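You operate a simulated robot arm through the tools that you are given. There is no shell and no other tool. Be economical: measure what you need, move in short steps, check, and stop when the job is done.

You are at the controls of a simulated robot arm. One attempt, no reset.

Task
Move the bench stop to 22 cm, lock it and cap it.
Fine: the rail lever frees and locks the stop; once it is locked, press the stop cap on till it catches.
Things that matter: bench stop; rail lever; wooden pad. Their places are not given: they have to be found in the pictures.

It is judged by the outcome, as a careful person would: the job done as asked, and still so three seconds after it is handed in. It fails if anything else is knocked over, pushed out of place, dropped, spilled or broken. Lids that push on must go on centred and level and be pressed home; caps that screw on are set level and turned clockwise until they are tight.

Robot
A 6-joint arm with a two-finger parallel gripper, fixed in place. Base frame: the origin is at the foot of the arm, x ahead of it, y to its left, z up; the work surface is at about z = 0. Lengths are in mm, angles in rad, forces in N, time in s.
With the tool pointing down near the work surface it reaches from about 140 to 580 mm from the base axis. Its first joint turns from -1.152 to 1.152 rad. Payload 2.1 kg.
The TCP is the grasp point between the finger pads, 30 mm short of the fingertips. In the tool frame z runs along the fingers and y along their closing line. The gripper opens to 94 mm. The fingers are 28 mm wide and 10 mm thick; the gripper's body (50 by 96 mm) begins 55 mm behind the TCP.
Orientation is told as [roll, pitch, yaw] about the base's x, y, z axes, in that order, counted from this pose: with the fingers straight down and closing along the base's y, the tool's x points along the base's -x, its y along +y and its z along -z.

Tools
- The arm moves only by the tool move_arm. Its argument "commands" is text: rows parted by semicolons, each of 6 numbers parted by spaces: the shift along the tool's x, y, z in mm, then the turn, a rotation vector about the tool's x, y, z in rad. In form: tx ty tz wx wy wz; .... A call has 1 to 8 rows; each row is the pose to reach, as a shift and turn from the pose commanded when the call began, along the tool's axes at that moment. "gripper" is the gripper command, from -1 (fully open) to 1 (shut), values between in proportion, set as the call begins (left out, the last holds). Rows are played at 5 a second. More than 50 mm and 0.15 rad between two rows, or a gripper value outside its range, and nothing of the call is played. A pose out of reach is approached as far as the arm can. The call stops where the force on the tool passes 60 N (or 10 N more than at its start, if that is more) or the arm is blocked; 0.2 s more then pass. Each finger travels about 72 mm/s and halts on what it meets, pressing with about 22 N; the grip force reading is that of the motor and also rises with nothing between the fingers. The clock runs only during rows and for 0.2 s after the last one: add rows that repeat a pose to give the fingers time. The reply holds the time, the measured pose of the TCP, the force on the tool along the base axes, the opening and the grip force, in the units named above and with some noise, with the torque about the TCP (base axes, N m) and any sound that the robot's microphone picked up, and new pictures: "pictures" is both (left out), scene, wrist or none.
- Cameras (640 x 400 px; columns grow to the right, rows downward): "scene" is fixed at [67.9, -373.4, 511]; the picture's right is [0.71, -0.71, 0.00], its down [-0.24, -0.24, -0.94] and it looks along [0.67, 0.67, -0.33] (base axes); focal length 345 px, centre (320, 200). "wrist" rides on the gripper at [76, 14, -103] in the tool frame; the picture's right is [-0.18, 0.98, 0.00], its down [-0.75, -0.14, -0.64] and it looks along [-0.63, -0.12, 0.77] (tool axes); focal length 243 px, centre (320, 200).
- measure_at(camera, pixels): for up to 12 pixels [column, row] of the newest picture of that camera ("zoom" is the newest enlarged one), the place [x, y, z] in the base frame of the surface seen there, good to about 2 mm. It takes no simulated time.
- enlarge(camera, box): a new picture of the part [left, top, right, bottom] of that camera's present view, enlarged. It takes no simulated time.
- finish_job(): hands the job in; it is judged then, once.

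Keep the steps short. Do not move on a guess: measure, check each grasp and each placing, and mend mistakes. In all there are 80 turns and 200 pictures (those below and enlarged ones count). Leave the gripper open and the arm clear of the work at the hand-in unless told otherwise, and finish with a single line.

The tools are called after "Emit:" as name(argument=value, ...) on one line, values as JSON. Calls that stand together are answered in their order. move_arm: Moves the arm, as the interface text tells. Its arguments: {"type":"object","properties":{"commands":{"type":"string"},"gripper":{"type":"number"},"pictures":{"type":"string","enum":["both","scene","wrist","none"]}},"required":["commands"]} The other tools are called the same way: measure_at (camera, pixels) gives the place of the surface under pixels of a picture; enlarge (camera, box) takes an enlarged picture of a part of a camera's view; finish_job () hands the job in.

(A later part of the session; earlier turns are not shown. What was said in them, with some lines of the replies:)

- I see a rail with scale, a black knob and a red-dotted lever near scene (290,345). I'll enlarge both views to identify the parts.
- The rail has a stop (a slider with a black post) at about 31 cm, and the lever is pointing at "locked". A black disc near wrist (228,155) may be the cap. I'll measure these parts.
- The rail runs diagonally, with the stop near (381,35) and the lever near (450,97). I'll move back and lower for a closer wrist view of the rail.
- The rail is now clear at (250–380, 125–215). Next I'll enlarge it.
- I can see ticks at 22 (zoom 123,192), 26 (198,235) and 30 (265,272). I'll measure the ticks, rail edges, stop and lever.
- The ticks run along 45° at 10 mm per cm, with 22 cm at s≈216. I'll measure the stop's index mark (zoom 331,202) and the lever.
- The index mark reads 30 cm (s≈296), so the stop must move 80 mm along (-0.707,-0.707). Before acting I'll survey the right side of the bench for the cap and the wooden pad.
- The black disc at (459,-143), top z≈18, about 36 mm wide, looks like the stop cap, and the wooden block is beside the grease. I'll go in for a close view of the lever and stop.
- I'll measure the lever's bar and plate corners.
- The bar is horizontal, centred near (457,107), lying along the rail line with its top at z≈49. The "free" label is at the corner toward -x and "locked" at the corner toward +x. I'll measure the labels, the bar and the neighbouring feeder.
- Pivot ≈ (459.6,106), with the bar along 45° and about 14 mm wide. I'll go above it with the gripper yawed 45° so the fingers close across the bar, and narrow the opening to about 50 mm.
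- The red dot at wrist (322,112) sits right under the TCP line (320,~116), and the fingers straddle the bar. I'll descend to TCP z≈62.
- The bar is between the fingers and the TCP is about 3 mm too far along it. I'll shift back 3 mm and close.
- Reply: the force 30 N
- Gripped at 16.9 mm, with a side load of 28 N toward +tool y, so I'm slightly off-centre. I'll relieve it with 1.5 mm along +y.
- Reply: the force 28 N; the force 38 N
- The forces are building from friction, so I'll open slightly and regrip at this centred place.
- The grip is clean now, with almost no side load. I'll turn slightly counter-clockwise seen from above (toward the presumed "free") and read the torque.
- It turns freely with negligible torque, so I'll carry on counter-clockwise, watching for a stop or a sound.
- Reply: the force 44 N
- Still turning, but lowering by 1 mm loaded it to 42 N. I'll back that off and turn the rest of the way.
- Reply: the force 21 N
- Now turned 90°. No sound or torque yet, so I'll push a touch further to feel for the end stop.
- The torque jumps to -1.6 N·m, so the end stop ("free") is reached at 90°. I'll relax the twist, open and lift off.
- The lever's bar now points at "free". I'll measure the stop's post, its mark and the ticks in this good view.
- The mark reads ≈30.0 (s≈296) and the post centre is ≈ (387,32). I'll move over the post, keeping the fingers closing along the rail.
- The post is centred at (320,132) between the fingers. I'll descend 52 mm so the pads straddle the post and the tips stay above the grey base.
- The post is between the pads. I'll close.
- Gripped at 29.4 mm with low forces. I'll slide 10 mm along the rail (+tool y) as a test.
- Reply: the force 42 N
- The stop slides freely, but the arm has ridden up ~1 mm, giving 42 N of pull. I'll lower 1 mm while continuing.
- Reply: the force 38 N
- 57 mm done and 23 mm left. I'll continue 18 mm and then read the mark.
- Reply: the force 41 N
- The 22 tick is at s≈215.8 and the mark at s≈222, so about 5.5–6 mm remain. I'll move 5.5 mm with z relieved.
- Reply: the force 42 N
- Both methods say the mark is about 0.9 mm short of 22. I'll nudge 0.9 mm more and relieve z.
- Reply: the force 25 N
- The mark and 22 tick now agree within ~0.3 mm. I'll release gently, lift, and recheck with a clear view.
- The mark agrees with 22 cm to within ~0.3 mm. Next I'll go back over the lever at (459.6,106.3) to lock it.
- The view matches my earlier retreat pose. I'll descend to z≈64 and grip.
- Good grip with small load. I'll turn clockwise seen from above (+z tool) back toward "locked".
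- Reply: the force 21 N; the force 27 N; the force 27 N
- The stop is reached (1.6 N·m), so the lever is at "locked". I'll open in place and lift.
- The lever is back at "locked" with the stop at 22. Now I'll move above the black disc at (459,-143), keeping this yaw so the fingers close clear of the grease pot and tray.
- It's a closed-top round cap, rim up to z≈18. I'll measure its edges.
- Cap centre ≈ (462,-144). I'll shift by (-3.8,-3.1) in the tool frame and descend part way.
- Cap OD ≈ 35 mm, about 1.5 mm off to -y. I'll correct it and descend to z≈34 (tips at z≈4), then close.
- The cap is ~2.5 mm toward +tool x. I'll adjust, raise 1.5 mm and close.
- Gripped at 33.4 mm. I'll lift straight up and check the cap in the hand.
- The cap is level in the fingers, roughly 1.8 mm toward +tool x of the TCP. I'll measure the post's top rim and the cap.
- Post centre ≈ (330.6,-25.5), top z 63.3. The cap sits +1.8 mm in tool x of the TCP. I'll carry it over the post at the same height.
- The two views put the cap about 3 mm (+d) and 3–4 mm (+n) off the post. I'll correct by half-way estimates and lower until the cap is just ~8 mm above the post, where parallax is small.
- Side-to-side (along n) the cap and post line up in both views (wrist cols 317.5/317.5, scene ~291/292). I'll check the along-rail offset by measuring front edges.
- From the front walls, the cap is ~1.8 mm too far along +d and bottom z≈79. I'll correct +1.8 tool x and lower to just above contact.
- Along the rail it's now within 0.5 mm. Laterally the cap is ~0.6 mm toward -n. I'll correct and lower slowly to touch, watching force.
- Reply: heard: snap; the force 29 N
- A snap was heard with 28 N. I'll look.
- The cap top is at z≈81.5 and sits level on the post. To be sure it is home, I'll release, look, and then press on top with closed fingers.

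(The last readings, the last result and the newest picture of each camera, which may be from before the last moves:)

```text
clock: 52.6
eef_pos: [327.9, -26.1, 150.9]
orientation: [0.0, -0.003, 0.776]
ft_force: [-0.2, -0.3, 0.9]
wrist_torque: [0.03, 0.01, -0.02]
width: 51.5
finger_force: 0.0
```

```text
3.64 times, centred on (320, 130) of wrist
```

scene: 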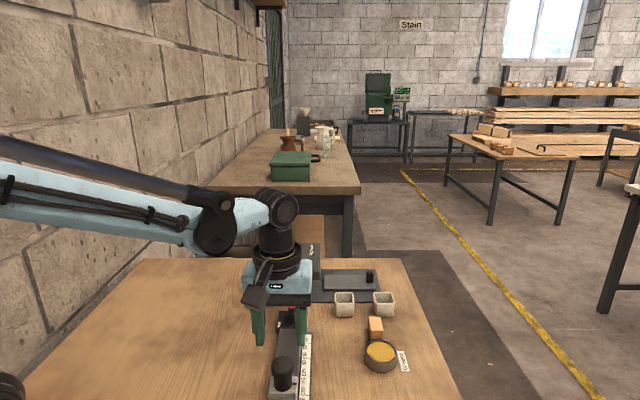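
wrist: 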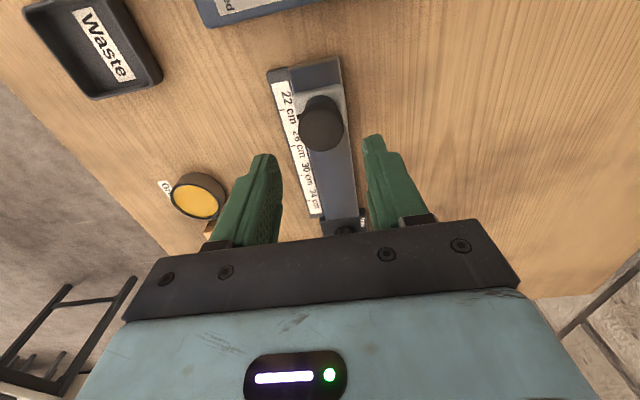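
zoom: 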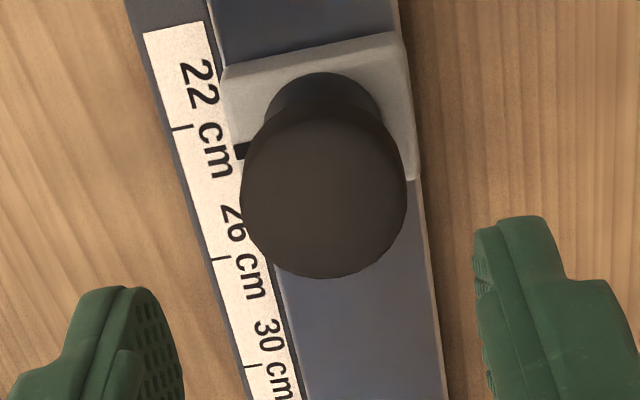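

The cap sits level and centred on the post. I'll close the fingers and press down on its centre to confirm it has caught.

Emit:
move_arm(commands="1.2 0 0 0 0 0; 1.2 0 0 0 0 0; 1.2 0 10 0 0 0; 1.2 0 20 0 0 0; 1.2 0 30 0 0 0; 1.2 0 34 0 0 0; 1.2 0 34 0 0 0", gripper=1)

Emit:
enlarge(camera="wrist", box=[260, 95, 380, 205])

```text
clock: 54.2
eef_pos: [328.1, -26.5, 116.8]
orientation: [-0.001, -0.002, 0.777]
ft_force: [0.1, -0.1, -0.3]
wrist_torque: [0.01, 0.01, 0.02]
width: 0.2
finger_force: 22.0
```

scene: 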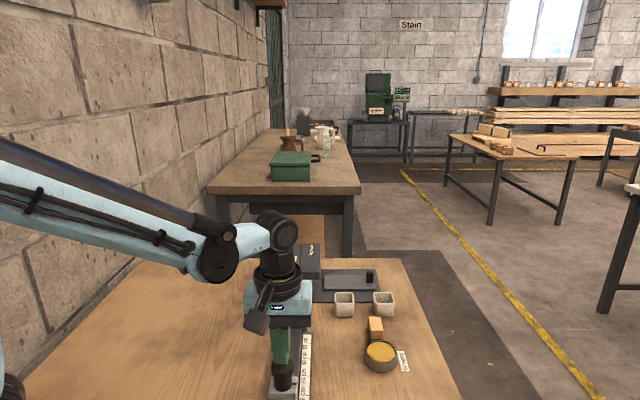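
wrist: 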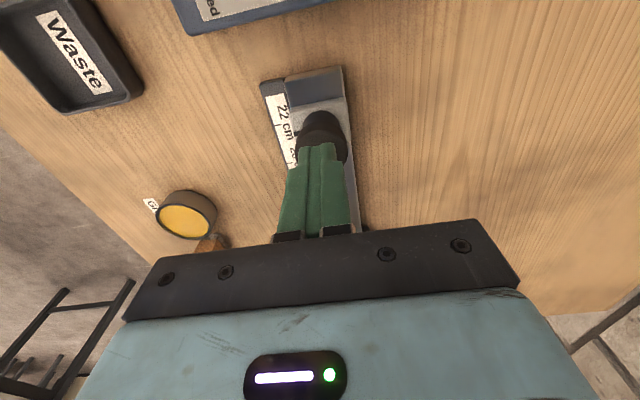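

```text
3.64 times, centred on (320, 150) of wrist
```

zoom: 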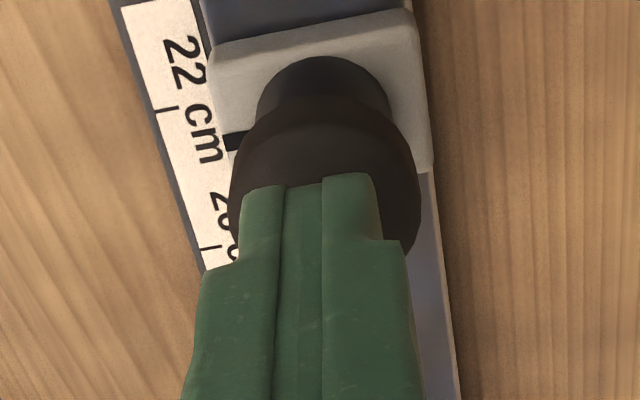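

Fingertips are about centred on the cap top, ~5 mm above. I'll press down in 1 mm steps.

Emit:
move_arm(commands="0 0.8 2 0 0 0; 0 0.8 4 0 0 0; 0 0.8 5 0 0 0; 0 0.8 5.5 0 0 0; 0 0.8 6 0 0 0; 0 0.8 6.5 0 0 0; 0 0.8 7 0 0 0", pictures="none")

```text
clock: 55.8
eef_pos: [325.9, -25.1, 109.4]
orientation: [0.0, -0.002, 0.778]
ft_force: [-0.4, -0.3, 0.1]
wrist_torque: [0.01, -0.01, 0.0]
width: 0.0
finger_force: 22.6
```

Emit:
move_arm(commands="-1 0 0.5 0 0 0; -1 0 1 0 0 0; -1 0 1.5 0 0 0; -1 0 2 0 0 0; -1 0 2.5 0 0 0; -1 0 3 0 0 0; -1 0 3.5 0 0 0; -1 0 4 0 0 0", pictures="wrist")

```text
clock: 57.3
eef_pos: [327.2, -23.9, 107.8]
orientation: [0.004, -0.004, 0.776]
ft_force: [-1.8, 0.8, 18.4]
wrist_torque: [0.06, 0.09, -0.02]
width: 0.1
finger_force: 22.2
stopped in row 7: the force on the tool passed its limit at 65 N (the readings are from after the stop); the commanded pose is now the measured one
```

wrist: 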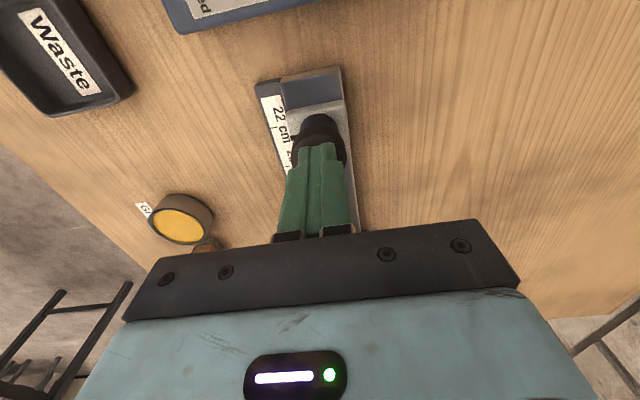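

The press reached 65 N against something rigid and the cap didn't move further. I'll retract upward and inspect.

Emit:
move_arm(commands="0 0 -30 0 0 0; 0 0 -70 0 0 0; 15 -15 -100 0 0 0; 40 -40 -100 0 0 0; 40 -40 -100 0 0 0", gripper=-0.1)

Emit:
enlarge(camera="wrist", box=[270, 60, 430, 190])

Emit:
enlarge(camera="scene", box=[255, 340, 320, 400])

```text
clock: 58.5
eef_pos: [328.1, -81.9, 205.0]
orientation: [0.003, -0.002, 0.777]
ft_force: [-0.2, 0.1, 0.2]
wrist_torque: [0.0, 0.0, -0.02]
width: 51.9
finger_force: 0.1
```

scene: 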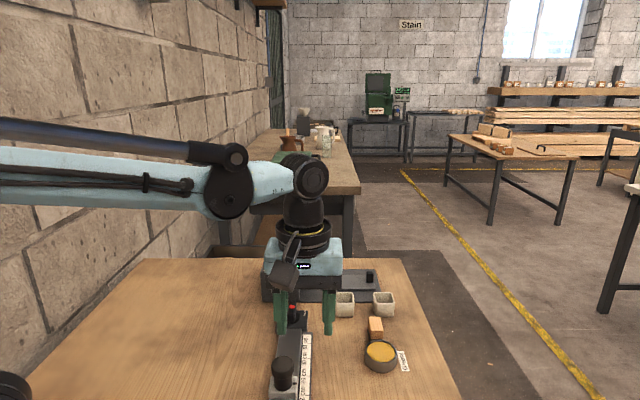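
wrist: 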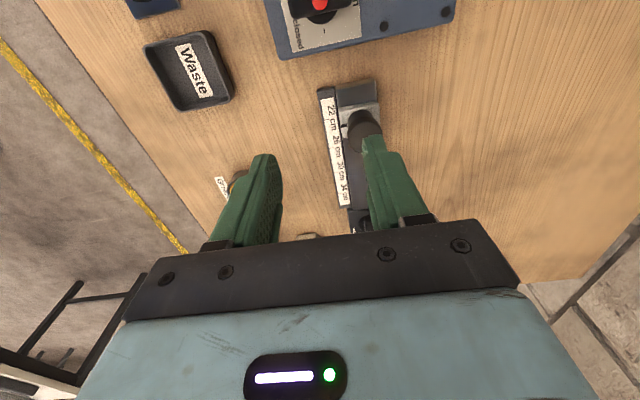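

```text
3.08 times, centred on (350, 125) of wrist
```

zoom: 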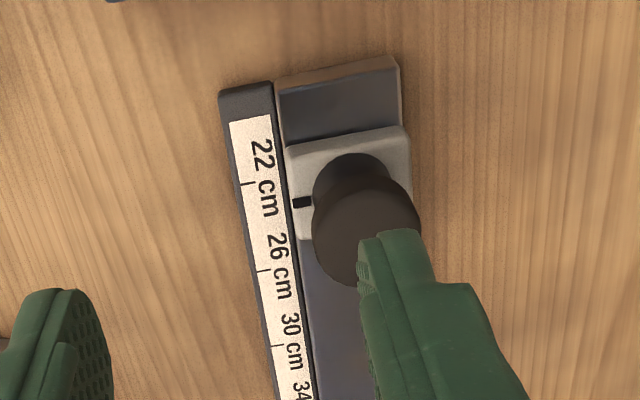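

```text
6.67 times, centred on (288, 370) of scene
```

zoom: 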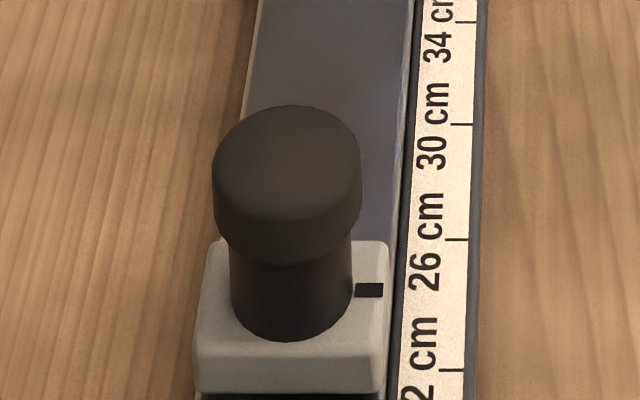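

Emit:
measure_at(camera="zoom", pixels=[[288, 160], [230, 165], [345, 165], [288, 120], [288, 200], [289, 255], [289, 261], [289, 268], [291, 275], [291, 330], [291, 338], [289, 235]])

```text
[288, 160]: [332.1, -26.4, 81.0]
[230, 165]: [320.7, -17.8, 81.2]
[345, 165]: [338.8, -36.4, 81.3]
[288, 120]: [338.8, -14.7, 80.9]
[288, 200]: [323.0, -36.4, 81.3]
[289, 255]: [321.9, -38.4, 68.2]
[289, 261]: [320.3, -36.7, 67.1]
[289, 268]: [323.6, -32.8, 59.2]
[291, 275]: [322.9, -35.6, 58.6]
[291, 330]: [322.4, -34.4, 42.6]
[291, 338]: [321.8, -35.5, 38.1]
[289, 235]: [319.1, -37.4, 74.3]
```

The cap top is at 81.1 everywhere (level), centre (331,-26), right on the post axis. Since it went no deeper at 65 N after the snap, a very gentle tug will show whether it truly caught. I'll go back above it with open fingers.

Emit:
move_arm(commands="-20 20 0 0 0 0; -39.4 39.6 0 0 0 0; -39.4 39.6 40 0 0 0; -39.4 39.6 75 0 0 0; -39.4 39.6 75 0 0 0", pictures="wrist")

Emit:
enlarge(camera="wrist", box=[240, 85, 400, 205])

```text
clock: 59.7
eef_pos: [327.4, -27.4, 131.8]
orientation: [0.003, -0.002, 0.776]
ft_force: [0.0, -0.3, 0.4]
wrist_torque: [-0.02, 0.02, 0.0]
width: 51.9
finger_force: 0.1
```

wrist: 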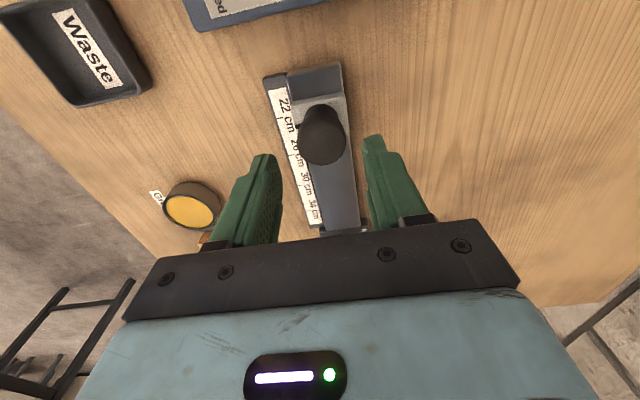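

```text
3.33 times, centred on (320, 145) of wrist
```

zoom: 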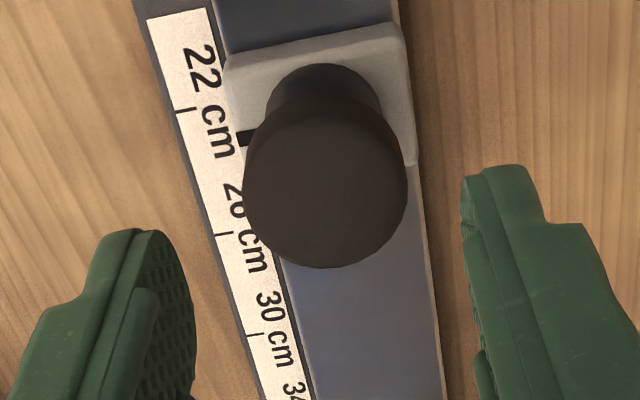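

The cap is 1 mm toward +y from the grip centre. I'll correct, descend 34 mm and close gently on it.

Emit:
move_arm(commands="0 1 15 0 0 0; 0 1 26 0 0 0; 0 1 34 0 0 0; 0 1 34 0 0 0", pictures="none")

Emit:
move_arm(commands="0 0 0 0 0 0; 0 0 0 0 0 0; 0 0 0 0 0 0", gripper=0.5, pictures="none")

```text
clock: 60.7
eef_pos: [326.2, -24.1, 98.6]
orientation: [0.004, -0.002, 0.778]
ft_force: [-0.4, -0.2, -0.1]
wrist_torque: [0.0, -0.04, 0.03]
width: 51.8
finger_force: 0.1
```

```text
clock: 61.5
eef_pos: [326.5, -24.9, 97.7]
orientation: [0.005, -0.002, 0.776]
ft_force: [-0.3, -0.1, 0.4]
wrist_torque: [0.03, -0.02, 0.03]
width: 33.5
finger_force: 21.9
heard: snap
```

Another snap, this time just on gripping. I'll look before pulling.

Emit:
enlarge(camera="scene", box=[255, 330, 320, 400])

Emit:
enlarge(camera="wrist", box=[240, 85, 400, 205])

Emit:
measure_at(camera="scene", pixels=[[283, 363], [275, 364], [291, 365], [283, 358], [283, 368]])

```text
5.71 times, centred on (288, 365) of scene
```

zoom: 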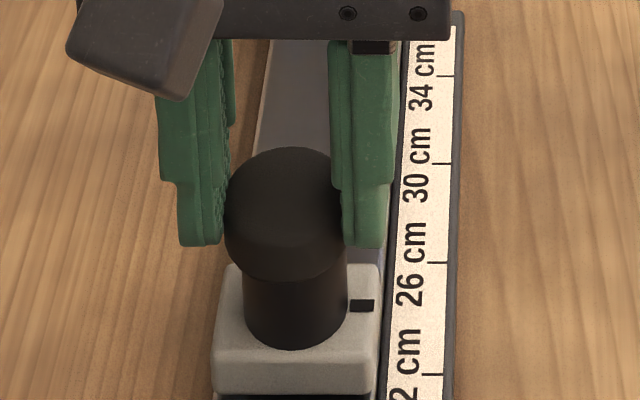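

```text
3.33 times, centred on (320, 145) of wrist
```

zoom: 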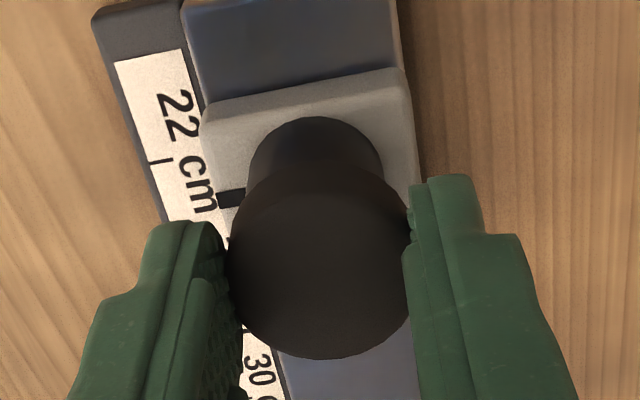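

```text
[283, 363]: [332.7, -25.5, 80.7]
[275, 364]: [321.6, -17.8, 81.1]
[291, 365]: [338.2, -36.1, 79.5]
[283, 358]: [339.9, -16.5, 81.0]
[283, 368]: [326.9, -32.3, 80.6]
```

The stop's mark seems ~1 mm higher in this picture (row 306 vs 309). I'll measure it against the ticks.

Emit:
enlarge(camera="scene", box=[270, 360, 320, 400])

Emit:
measure_at(camera="zoom", pixels=[[275, 150], [270, 150], [280, 150], [285, 150], [385, 76], [390, 76], [395, 76], [380, 270], [385, 270], [390, 270]])

```text
10.00 times, centred on (295, 380) of scene
```

zoom: 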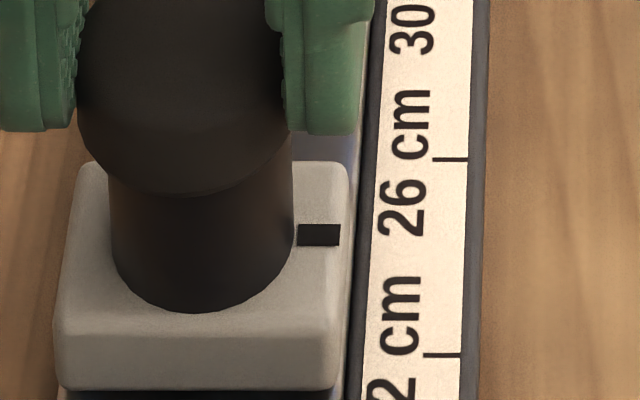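

```text
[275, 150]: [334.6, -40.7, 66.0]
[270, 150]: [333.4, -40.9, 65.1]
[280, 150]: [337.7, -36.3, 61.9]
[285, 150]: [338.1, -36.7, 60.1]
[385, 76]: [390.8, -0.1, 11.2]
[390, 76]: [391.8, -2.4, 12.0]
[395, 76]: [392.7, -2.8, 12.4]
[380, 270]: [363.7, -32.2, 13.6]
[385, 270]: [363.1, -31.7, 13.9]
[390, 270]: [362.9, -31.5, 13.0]
```

Emit:
measure_at(camera="zoom", pixels=[[305, 235], [312, 235], [318, 235], [324, 235], [330, 235], [336, 235], [440, 160], [450, 160], [460, 160], [432, 355], [442, 355], [455, 355]])

Emit:
enlarge(camera="wrist", box=[270, 90, 330, 150])

```text
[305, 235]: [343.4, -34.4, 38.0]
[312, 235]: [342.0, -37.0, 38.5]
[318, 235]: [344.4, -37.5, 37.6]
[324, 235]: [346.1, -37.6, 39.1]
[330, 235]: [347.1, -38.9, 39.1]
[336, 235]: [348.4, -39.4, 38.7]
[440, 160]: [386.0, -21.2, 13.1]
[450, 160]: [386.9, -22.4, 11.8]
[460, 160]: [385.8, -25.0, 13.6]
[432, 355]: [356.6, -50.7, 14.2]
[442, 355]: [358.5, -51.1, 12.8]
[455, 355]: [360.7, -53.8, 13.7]
```

```text
6.67 times, centred on (300, 120) of wrist
```

zoom: 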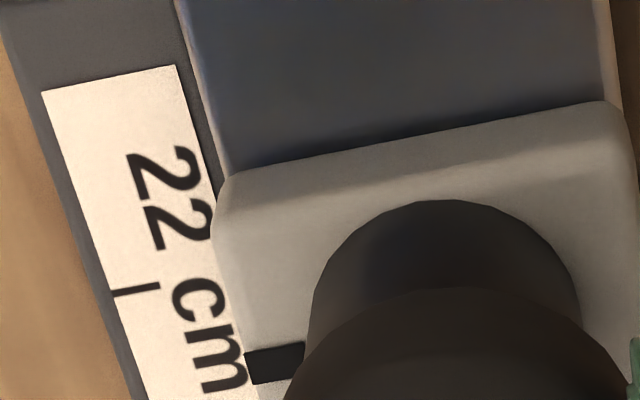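

The mark reads ≈ 22.05–22.1, essentially on target. Now a very gentle tug: lift 0.5 mm and read the force.

Emit:
move_arm(commands="0 0 -0.3 0 0 0; 0 0 -0.6 0 0 0", pictures="none")

```text
clock: 62.1
eef_pos: [327.4, -25.6, 99.3]
orientation: [0.004, -0.002, 0.776]
ft_force: [-0.5, -0.3, -0.4]
wrist_torque: [0.0, 0.0, 0.02]
width: 33.4
finger_force: 21.8
```

Emit:
move_arm(commands="0 0 -0.5 0 0 0; 0 0 -1.0 0 0 0; 0 0 -1.5 0 0 0", pictures="scene")

Emit:
enlarge(camera="scene", box=[255, 330, 320, 400])

```text
clock: 62.9
eef_pos: [326.3, -25.3, 101.4]
orientation: [0.004, -0.002, 0.777]
ft_force: [-0.5, 0.2, 0.0]
wrist_torque: [0.04, -0.01, 0.01]
width: 33.3
finger_force: 21.9
```

scene: 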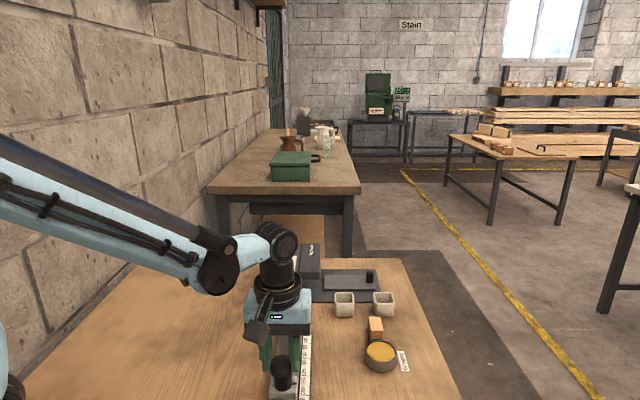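

```text
5.71 times, centred on (288, 365) of scene
```

zoom: 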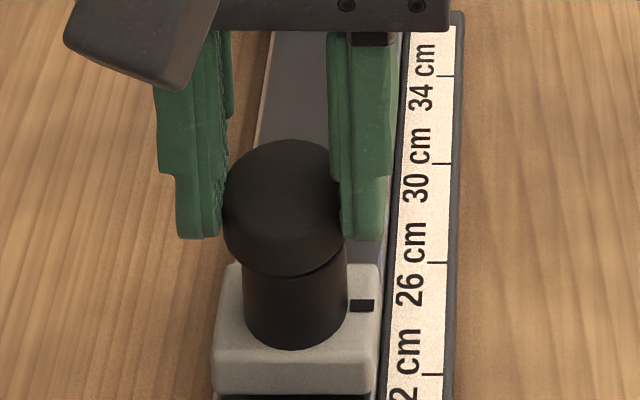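

It lifts with no force, so the cap has not caught. Before trying again I want to see its underside. I'll lift it high and tilt the tool so the scene camera sees it from below.

Emit:
move_arm(commands="0 0 -40 0 0 0; 0 0 -80 0 0 0; 0 0 -120 0 0 0; 0 0 -160 0 0 0; 0 0 -200 0 0 0; 0 0 -230 0 0 0; 0 0 -230 0 0 0", pictures="none")

Emit:
move_arm(commands="0 0 0 0 0.14 0; 0 0 0 0 0.28 0; 0 0 0 0 0.42 0; 0 0 0 0 0.56 0; 0 0 0 0 0.7 0; 0 0 0 0 0.84 0; 0 0 0 0 0.98 0; 0 0 0 0 1.1 0")

```text
clock: 64.5
eef_pos: [325.8, -25.3, 329.2]
orientation: [0.002, -0.002, 0.777]
ft_force: [0.2, -0.6, -0.2]
wrist_torque: [0.03, 0.02, -0.02]
width: 33.0
finger_force: 22.3
```

```text
clock: 66.3
eef_pos: [322.0, -208.9, 333.7]
orientation: [-0.072, 1.044, 0.789]
ft_force: [-0.5, -0.1, 0.5]
wrist_torque: [0.03, 0.01, -0.02]
width: 33.3
finger_force: 21.8
out of reach, approached as far as the arm can: row 5, 6, 7, 8
5 turns are left
```

scene: 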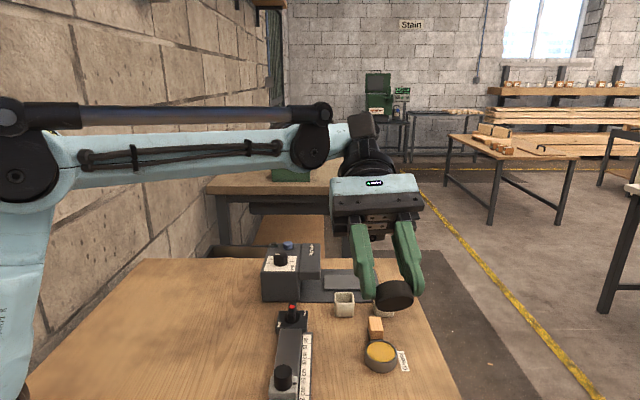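
wrist: 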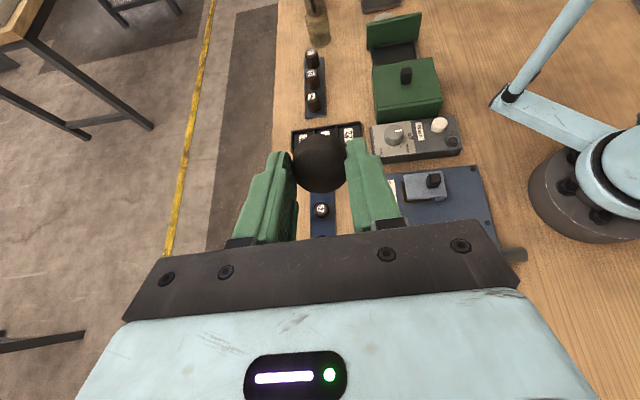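

The underside shows in the scene picture at (395,297). I'm short of turns, so I'll take a close look at it and tilt the tool back upright in one go.

Emit:
enlarge(camera="scene", box=[360, 265, 430, 325])

Emit:
move_arm(commands="0 0 0 0 -0.14 0; 0 0 0 0 -0.28 0; 0 0 0 0 -0.42 0; 0 0 0 0 -0.56 0; 0 0 0 0 -0.7 0; 0 0 0 0 -0.84 0; 0 0 0 0 -0.98 0; 0 0 0 0 -1.1 0", pictures="none")

Emit:
move_arm(commands="0 0 0 0 0 0; 0 0 0 0 0 0; 0 0 0 0 0 0", pictures="both")

Emit:
enlarge(camera="wrist", box=[260, 95, 380, 205])

```text
6.67 times, centred on (395, 295) of scene
```

zoom: 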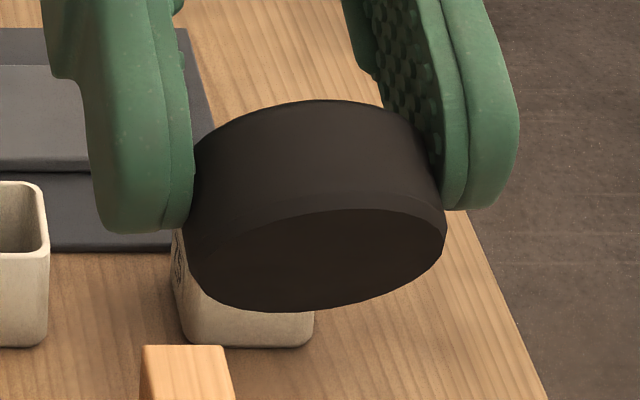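

```text
clock: 68.1
eef_pos: [324.9, -214.5, 331.2]
orientation: [-0.035, -0.059, 0.856]
ft_force: [0.1, 0.6, -0.4]
wrist_torque: [0.01, -0.01, 0.02]
width: 33.6
finger_force: 21.9
```

```text
clock: 68.9
eef_pos: [325.2, -213.6, 330.4]
orientation: [-0.038, -0.053, 0.855]
ft_force: [-0.9, 0.8, 0.5]
wrist_torque: [0.01, 0.02, -0.04]
width: 33.3
finger_force: 22.0
```

scene: 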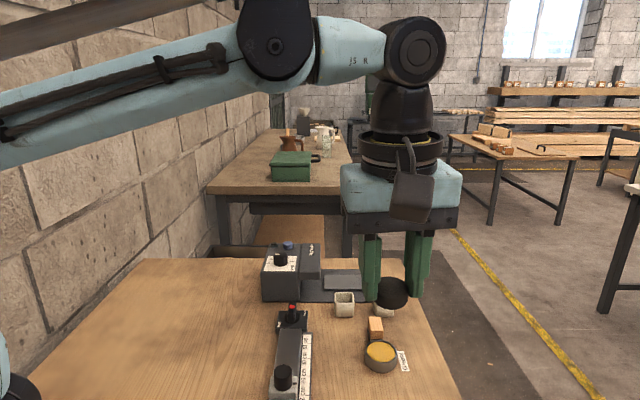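
wrist: 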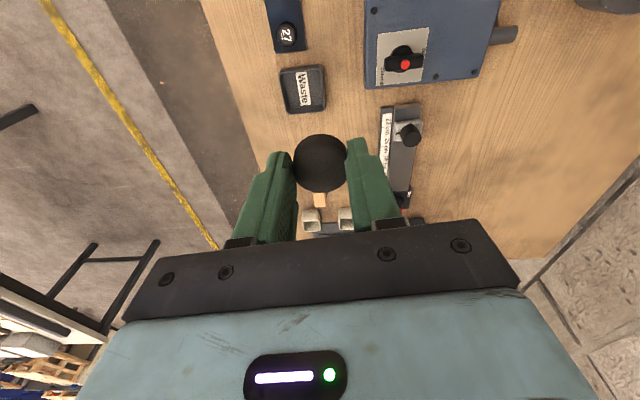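

```text
3.64 times, centred on (320, 150) of wrist
4 turns are left
```

zoom: 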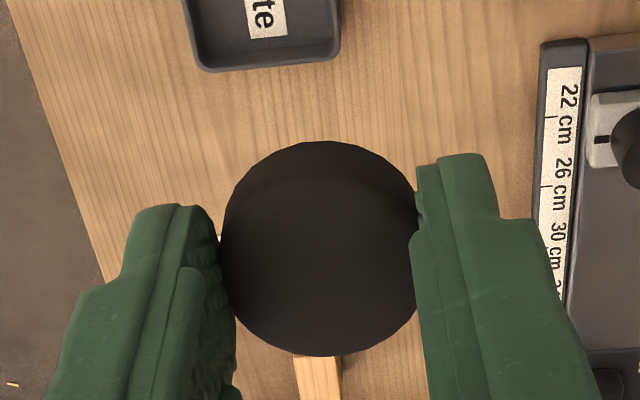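

The underside is flat, so the cap seats on the post top: the first snap was the catch and my re-grip pulled it off again. I'll level the tool, carry the cap back over the post (TCP ≈ 326.4,-25.0 as when it was seated), stop 15 mm above, and average readings.

Emit:
move_arm(commands="0 0 0 -0.02 0.026 0.039; 0 0 0 -0.04 0.0515 0.078; 0 0 0 -0.04 0.0515 0.078", pictures="none")

Emit:
move_arm(commands="-27 27 0 0 0 0; -54 54 0 0 0 0; -81 81 0 0 0 0; -108 108 0 0 0 0; -133.5 133.8 0 0 0 0; -133.5 133.8 40 0 0 0; -133.5 133.8 80 0 0 0; -133.5 133.8 120 0 0 0", pictures="none")

Emit:
move_arm(commands="0 0 35 0 0 0; 0 0 65 0 0 0; 0 0 85 0 0 0; 0 0 94 0 0 0; 0 0 94 0 0 0; 0 0 94 0 0 0", pictures="none")

Emit:
move_arm(commands="0 0 0 0 0 0", pictures="none")

Emit:
move_arm(commands="0 0 0 0 0 0", pictures="none")

Emit:
move_arm(commands="0 0 0 0 0 0", pictures="both")

Emit:
enlarge(camera="wrist", box=[260, 95, 380, 205])

Emit:
enlarge(camera="scene", box=[255, 330, 320, 400])

Emit:
measure_at(camera="zoom", pixels=[[289, 195], [289, 205], [289, 215], [289, 222], [289, 230], [289, 238], [293, 290], [293, 295], [293, 300], [293, 305], [293, 310], [293, 320]])

```text
clock: 69.7
eef_pos: [324.6, -214.8, 329.1]
orientation: [0.006, -0.003, 0.777]
ft_force: [0.5, 0.4, -0.2]
wrist_torque: [0.01, -0.02, 0.0]
width: 33.7
finger_force: 22.0
```

```text
clock: 71.5
eef_pos: [324.1, -24.7, 209.6]
orientation: [0.004, -0.005, 0.777]
ft_force: [-0.2, 0.5, 0.3]
wrist_torque: [0.0, 0.0, 0.03]
width: 33.3
finger_force: 21.9
```

```text
clock: 72.9
eef_pos: [326.3, -23.3, 115.8]
orientation: [0.004, -0.004, 0.777]
ft_force: [0.6, -0.6, -0.2]
wrist_torque: [0.02, 0.01, -0.02]
width: 33.4
finger_force: 22.1
```

```text
clock: 73.3
eef_pos: [325.6, -21.9, 114.9]
orientation: [0.004, -0.005, 0.775]
ft_force: [0.0, 0.2, 0.0]
wrist_torque: [0.02, -0.01, 0.01]
width: 33.5
finger_force: 22.1
```

```text
clock: 73.7
eef_pos: [326.7, -23.5, 117.0]
orientation: [0.004, -0.005, 0.777]
ft_force: [0.4, 0.5, 0.5]
wrist_torque: [0.0, 0.02, 0.02]
width: 33.2
finger_force: 21.9
```

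```text
clock: 74.1
eef_pos: [326.2, -23.9, 115.8]
orientation: [0.002, -0.005, 0.777]
ft_force: [0.9, -0.1, -0.9]
wrist_torque: [0.03, -0.04, -0.01]
width: 33.1
finger_force: 22.5
```

scene: 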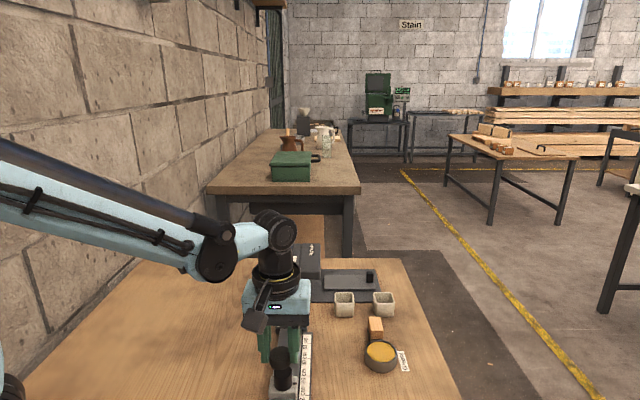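
wrist: 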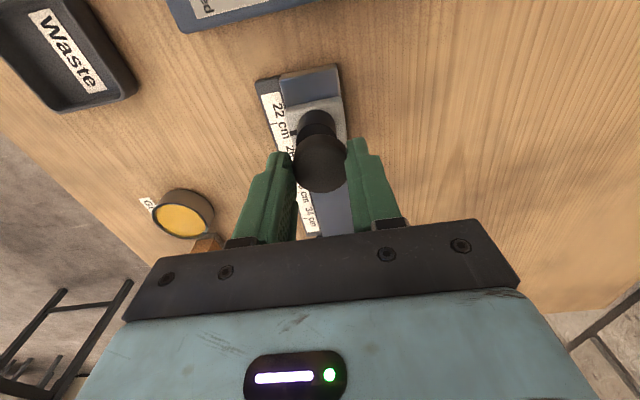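

```text
3.64 times, centred on (320, 150) of wrist
```

zoom: 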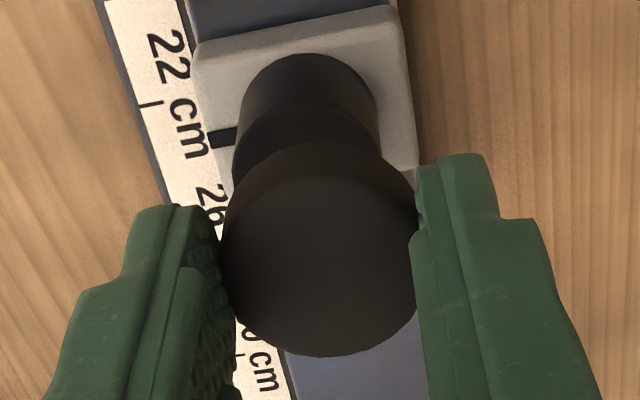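

```text
5.71 times, centred on (288, 365) of scene
```

zoom: 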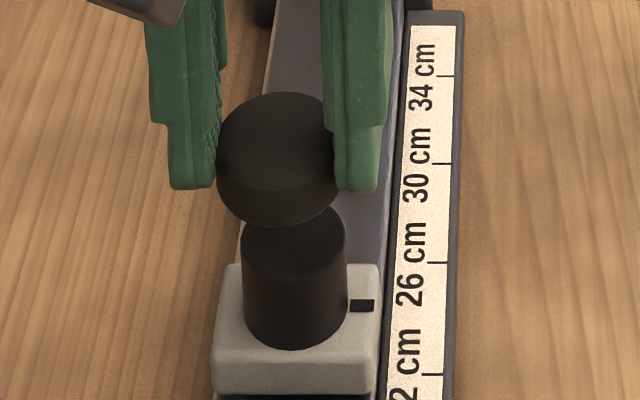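

```text
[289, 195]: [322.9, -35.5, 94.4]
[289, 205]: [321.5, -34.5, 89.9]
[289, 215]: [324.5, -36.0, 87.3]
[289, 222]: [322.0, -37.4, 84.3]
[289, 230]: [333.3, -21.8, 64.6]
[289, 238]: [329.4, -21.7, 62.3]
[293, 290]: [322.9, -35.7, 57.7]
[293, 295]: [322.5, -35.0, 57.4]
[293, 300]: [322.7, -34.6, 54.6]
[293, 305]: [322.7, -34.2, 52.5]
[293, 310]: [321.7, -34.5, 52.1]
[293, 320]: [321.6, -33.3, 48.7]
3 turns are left
```

Both views agree: the cap needs +1.5 mm tool x and -2.5 mm tool y. I'll apply that, lower, press in small steps until the snap, then open and rise straight up.

Emit:
move_arm(commands="1.5 -2.5 0 0 0 0; 1.5 -2.5 6 0 0 0; 1.5 -2.5 12 0 0 0; 1.5 -2.5 14 0 0 0; 1.5 -2.5 14 0 0 0", pictures="none")

Emit:
enlarge(camera="scene", box=[255, 330, 320, 400])

Emit:
move_arm(commands="0 0 2 0 0 0; 0 0 4 0 0 0; 0 0 5 0 0 0; 0 0 6 0 0 0; 0 0 7 0 0 0; 0 0 8 0 0 0; 0 0 9 0 0 0", pictures="none")

Emit:
move_arm(commands="0 0 0 0 0 0; 0 0 0 0 0 0; 0 0 0 0 0 0; 0 0 0 0 0 0", gripper=-0.1, pictures="none")

Emit:
move_arm(commands="0 0 -15 0 0 0; 0 0 -35 0 0 0; 0 0 -60 0 0 0; 0 0 -60 0 0 0", pictures="both")

Emit:
enlarge(camera="wrist", box=[260, 75, 380, 185])

Emit:
enlarge(camera="scene", box=[255, 330, 320, 400])

Emit:
measure_at(camera="zoom", pixels=[[291, 200], [245, 200], [340, 200], [291, 165], [291, 230], [357, 306], [362, 306], [367, 306], [430, 374], [435, 374], [430, 262], [435, 262]])

```text
clock: 75.3
eef_pos: [326.8, -26.2, 102.8]
orientation: [0.004, -0.004, 0.775]
ft_force: [0.1, 0.2, -0.7]
wrist_torque: [0.02, -0.01, -0.01]
width: 33.2
finger_force: 22.4
```

```text
5.71 times, centred on (288, 365) of scene
```

zoom: 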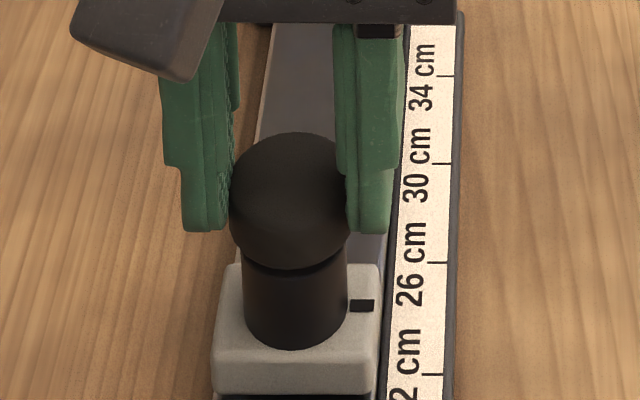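

```text
clock: 76.9
eef_pos: [327.1, -27.7, 94.0]
orientation: [0.006, -0.005, 0.777]
ft_force: [-10.2, 11.0, 28.9]
wrist_torque: [0.41, 0.17, 0.04]
width: 33.8
finger_force: 21.9
heard: snap
```

```text
clock: 77.9
eef_pos: [326.7, -27.3, 94.4]
orientation: [0.002, -0.005, 0.777]
ft_force: [-1.2, 0.2, -0.8]
wrist_torque: [-0.02, 0.01, 0.02]
width: 51.9
finger_force: 0.0
```

```text
clock: 78.9
eef_pos: [327.4, -29.7, 153.5]
orientation: [0.003, -0.007, 0.777]
ft_force: [0.8, 0.5, -0.4]
wrist_torque: [-0.01, 0.01, 0.02]
width: 51.9
finger_force: 0.2
```

scene: 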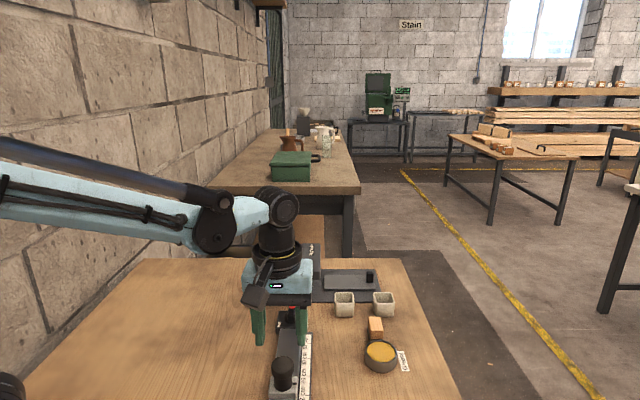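
wrist: 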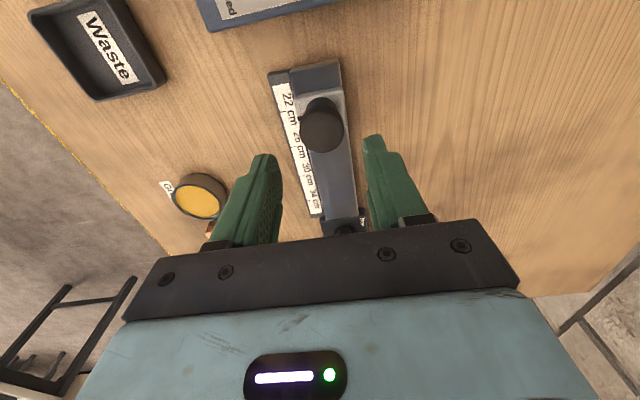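

```text
3.64 times, centred on (320, 130) of wrist
```

zoom: 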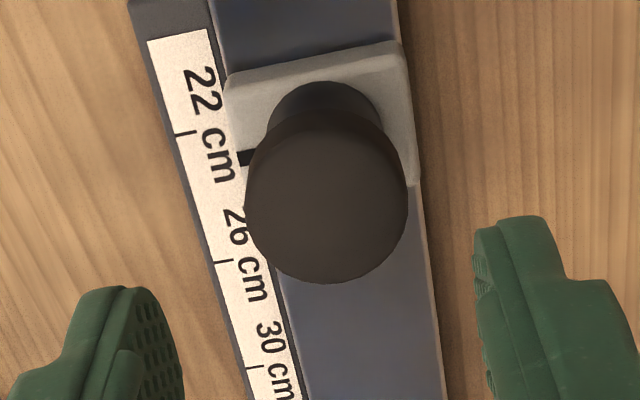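

```text
5.71 times, centred on (288, 365) of scene
```

zoom: 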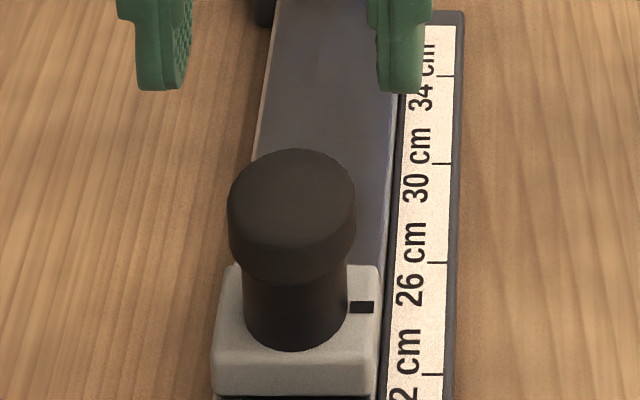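

```text
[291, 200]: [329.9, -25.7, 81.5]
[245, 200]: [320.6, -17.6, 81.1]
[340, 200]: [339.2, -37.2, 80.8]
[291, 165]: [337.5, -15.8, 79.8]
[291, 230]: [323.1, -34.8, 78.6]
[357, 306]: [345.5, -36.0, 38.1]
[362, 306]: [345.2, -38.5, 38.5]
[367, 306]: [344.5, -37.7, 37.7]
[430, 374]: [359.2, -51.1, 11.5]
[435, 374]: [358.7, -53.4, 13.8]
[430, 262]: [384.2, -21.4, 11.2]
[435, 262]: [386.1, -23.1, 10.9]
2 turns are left
```

The snap was heard again, and this time I've left the cap alone. It is level (top z≈81) and centred, with the stop at ≈22.05 cm and the lever locked. I'll retreat up and clear with the gripper open.

Emit:
move_arm(commands="0 0 -40 0 0 0; 0 0 -80 0 0 0; 0 0 -120 0 0 0; 0 0 -160 0 0 0; 0 0 -160 0 0 0; 0 0 -160 0 0 0", gripper=-1, pictures="scene")

Emit:
enlarge(camera="scene", box=[240, 290, 340, 400])

```text
clock: 80.3
eef_pos: [326.9, -27.7, 314.9]
orientation: [0.003, -0.004, 0.776]
ft_force: [0.9, 0.0, 0.4]
wrist_torque: [0.0, 0.0, 0.03]
width: 94.0
finger_force: 0.0
```

scene: 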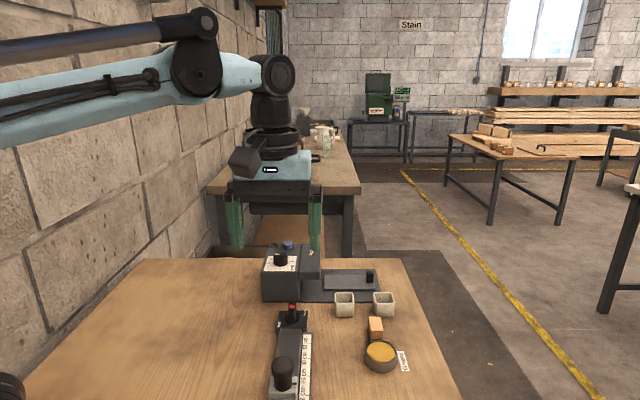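

```text
3.64 times, centred on (290, 345) of scene
1 turns are left
```

zoom: 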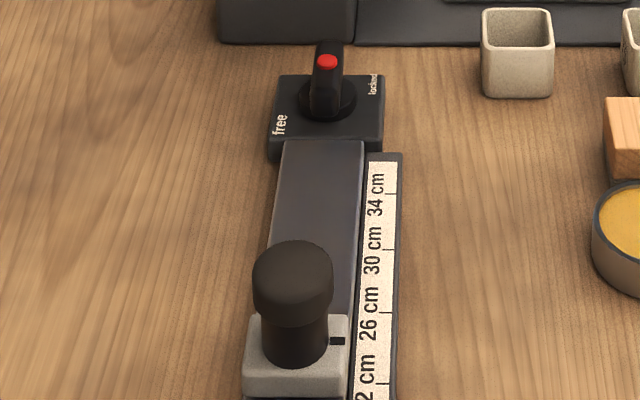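

The stop is at 22 cm, the lever points at "locked", the cap is on and level, and the arm is clear with the gripper open. I'm handing in.

Emit:
finish_job()

```text
The job is handed in.
```

The bench stop reads about 22.1 cm with the lever at locked and the cap snapped on level; I didn't re-test the catch, because gripping the cap after the first snap had pulled it loose.
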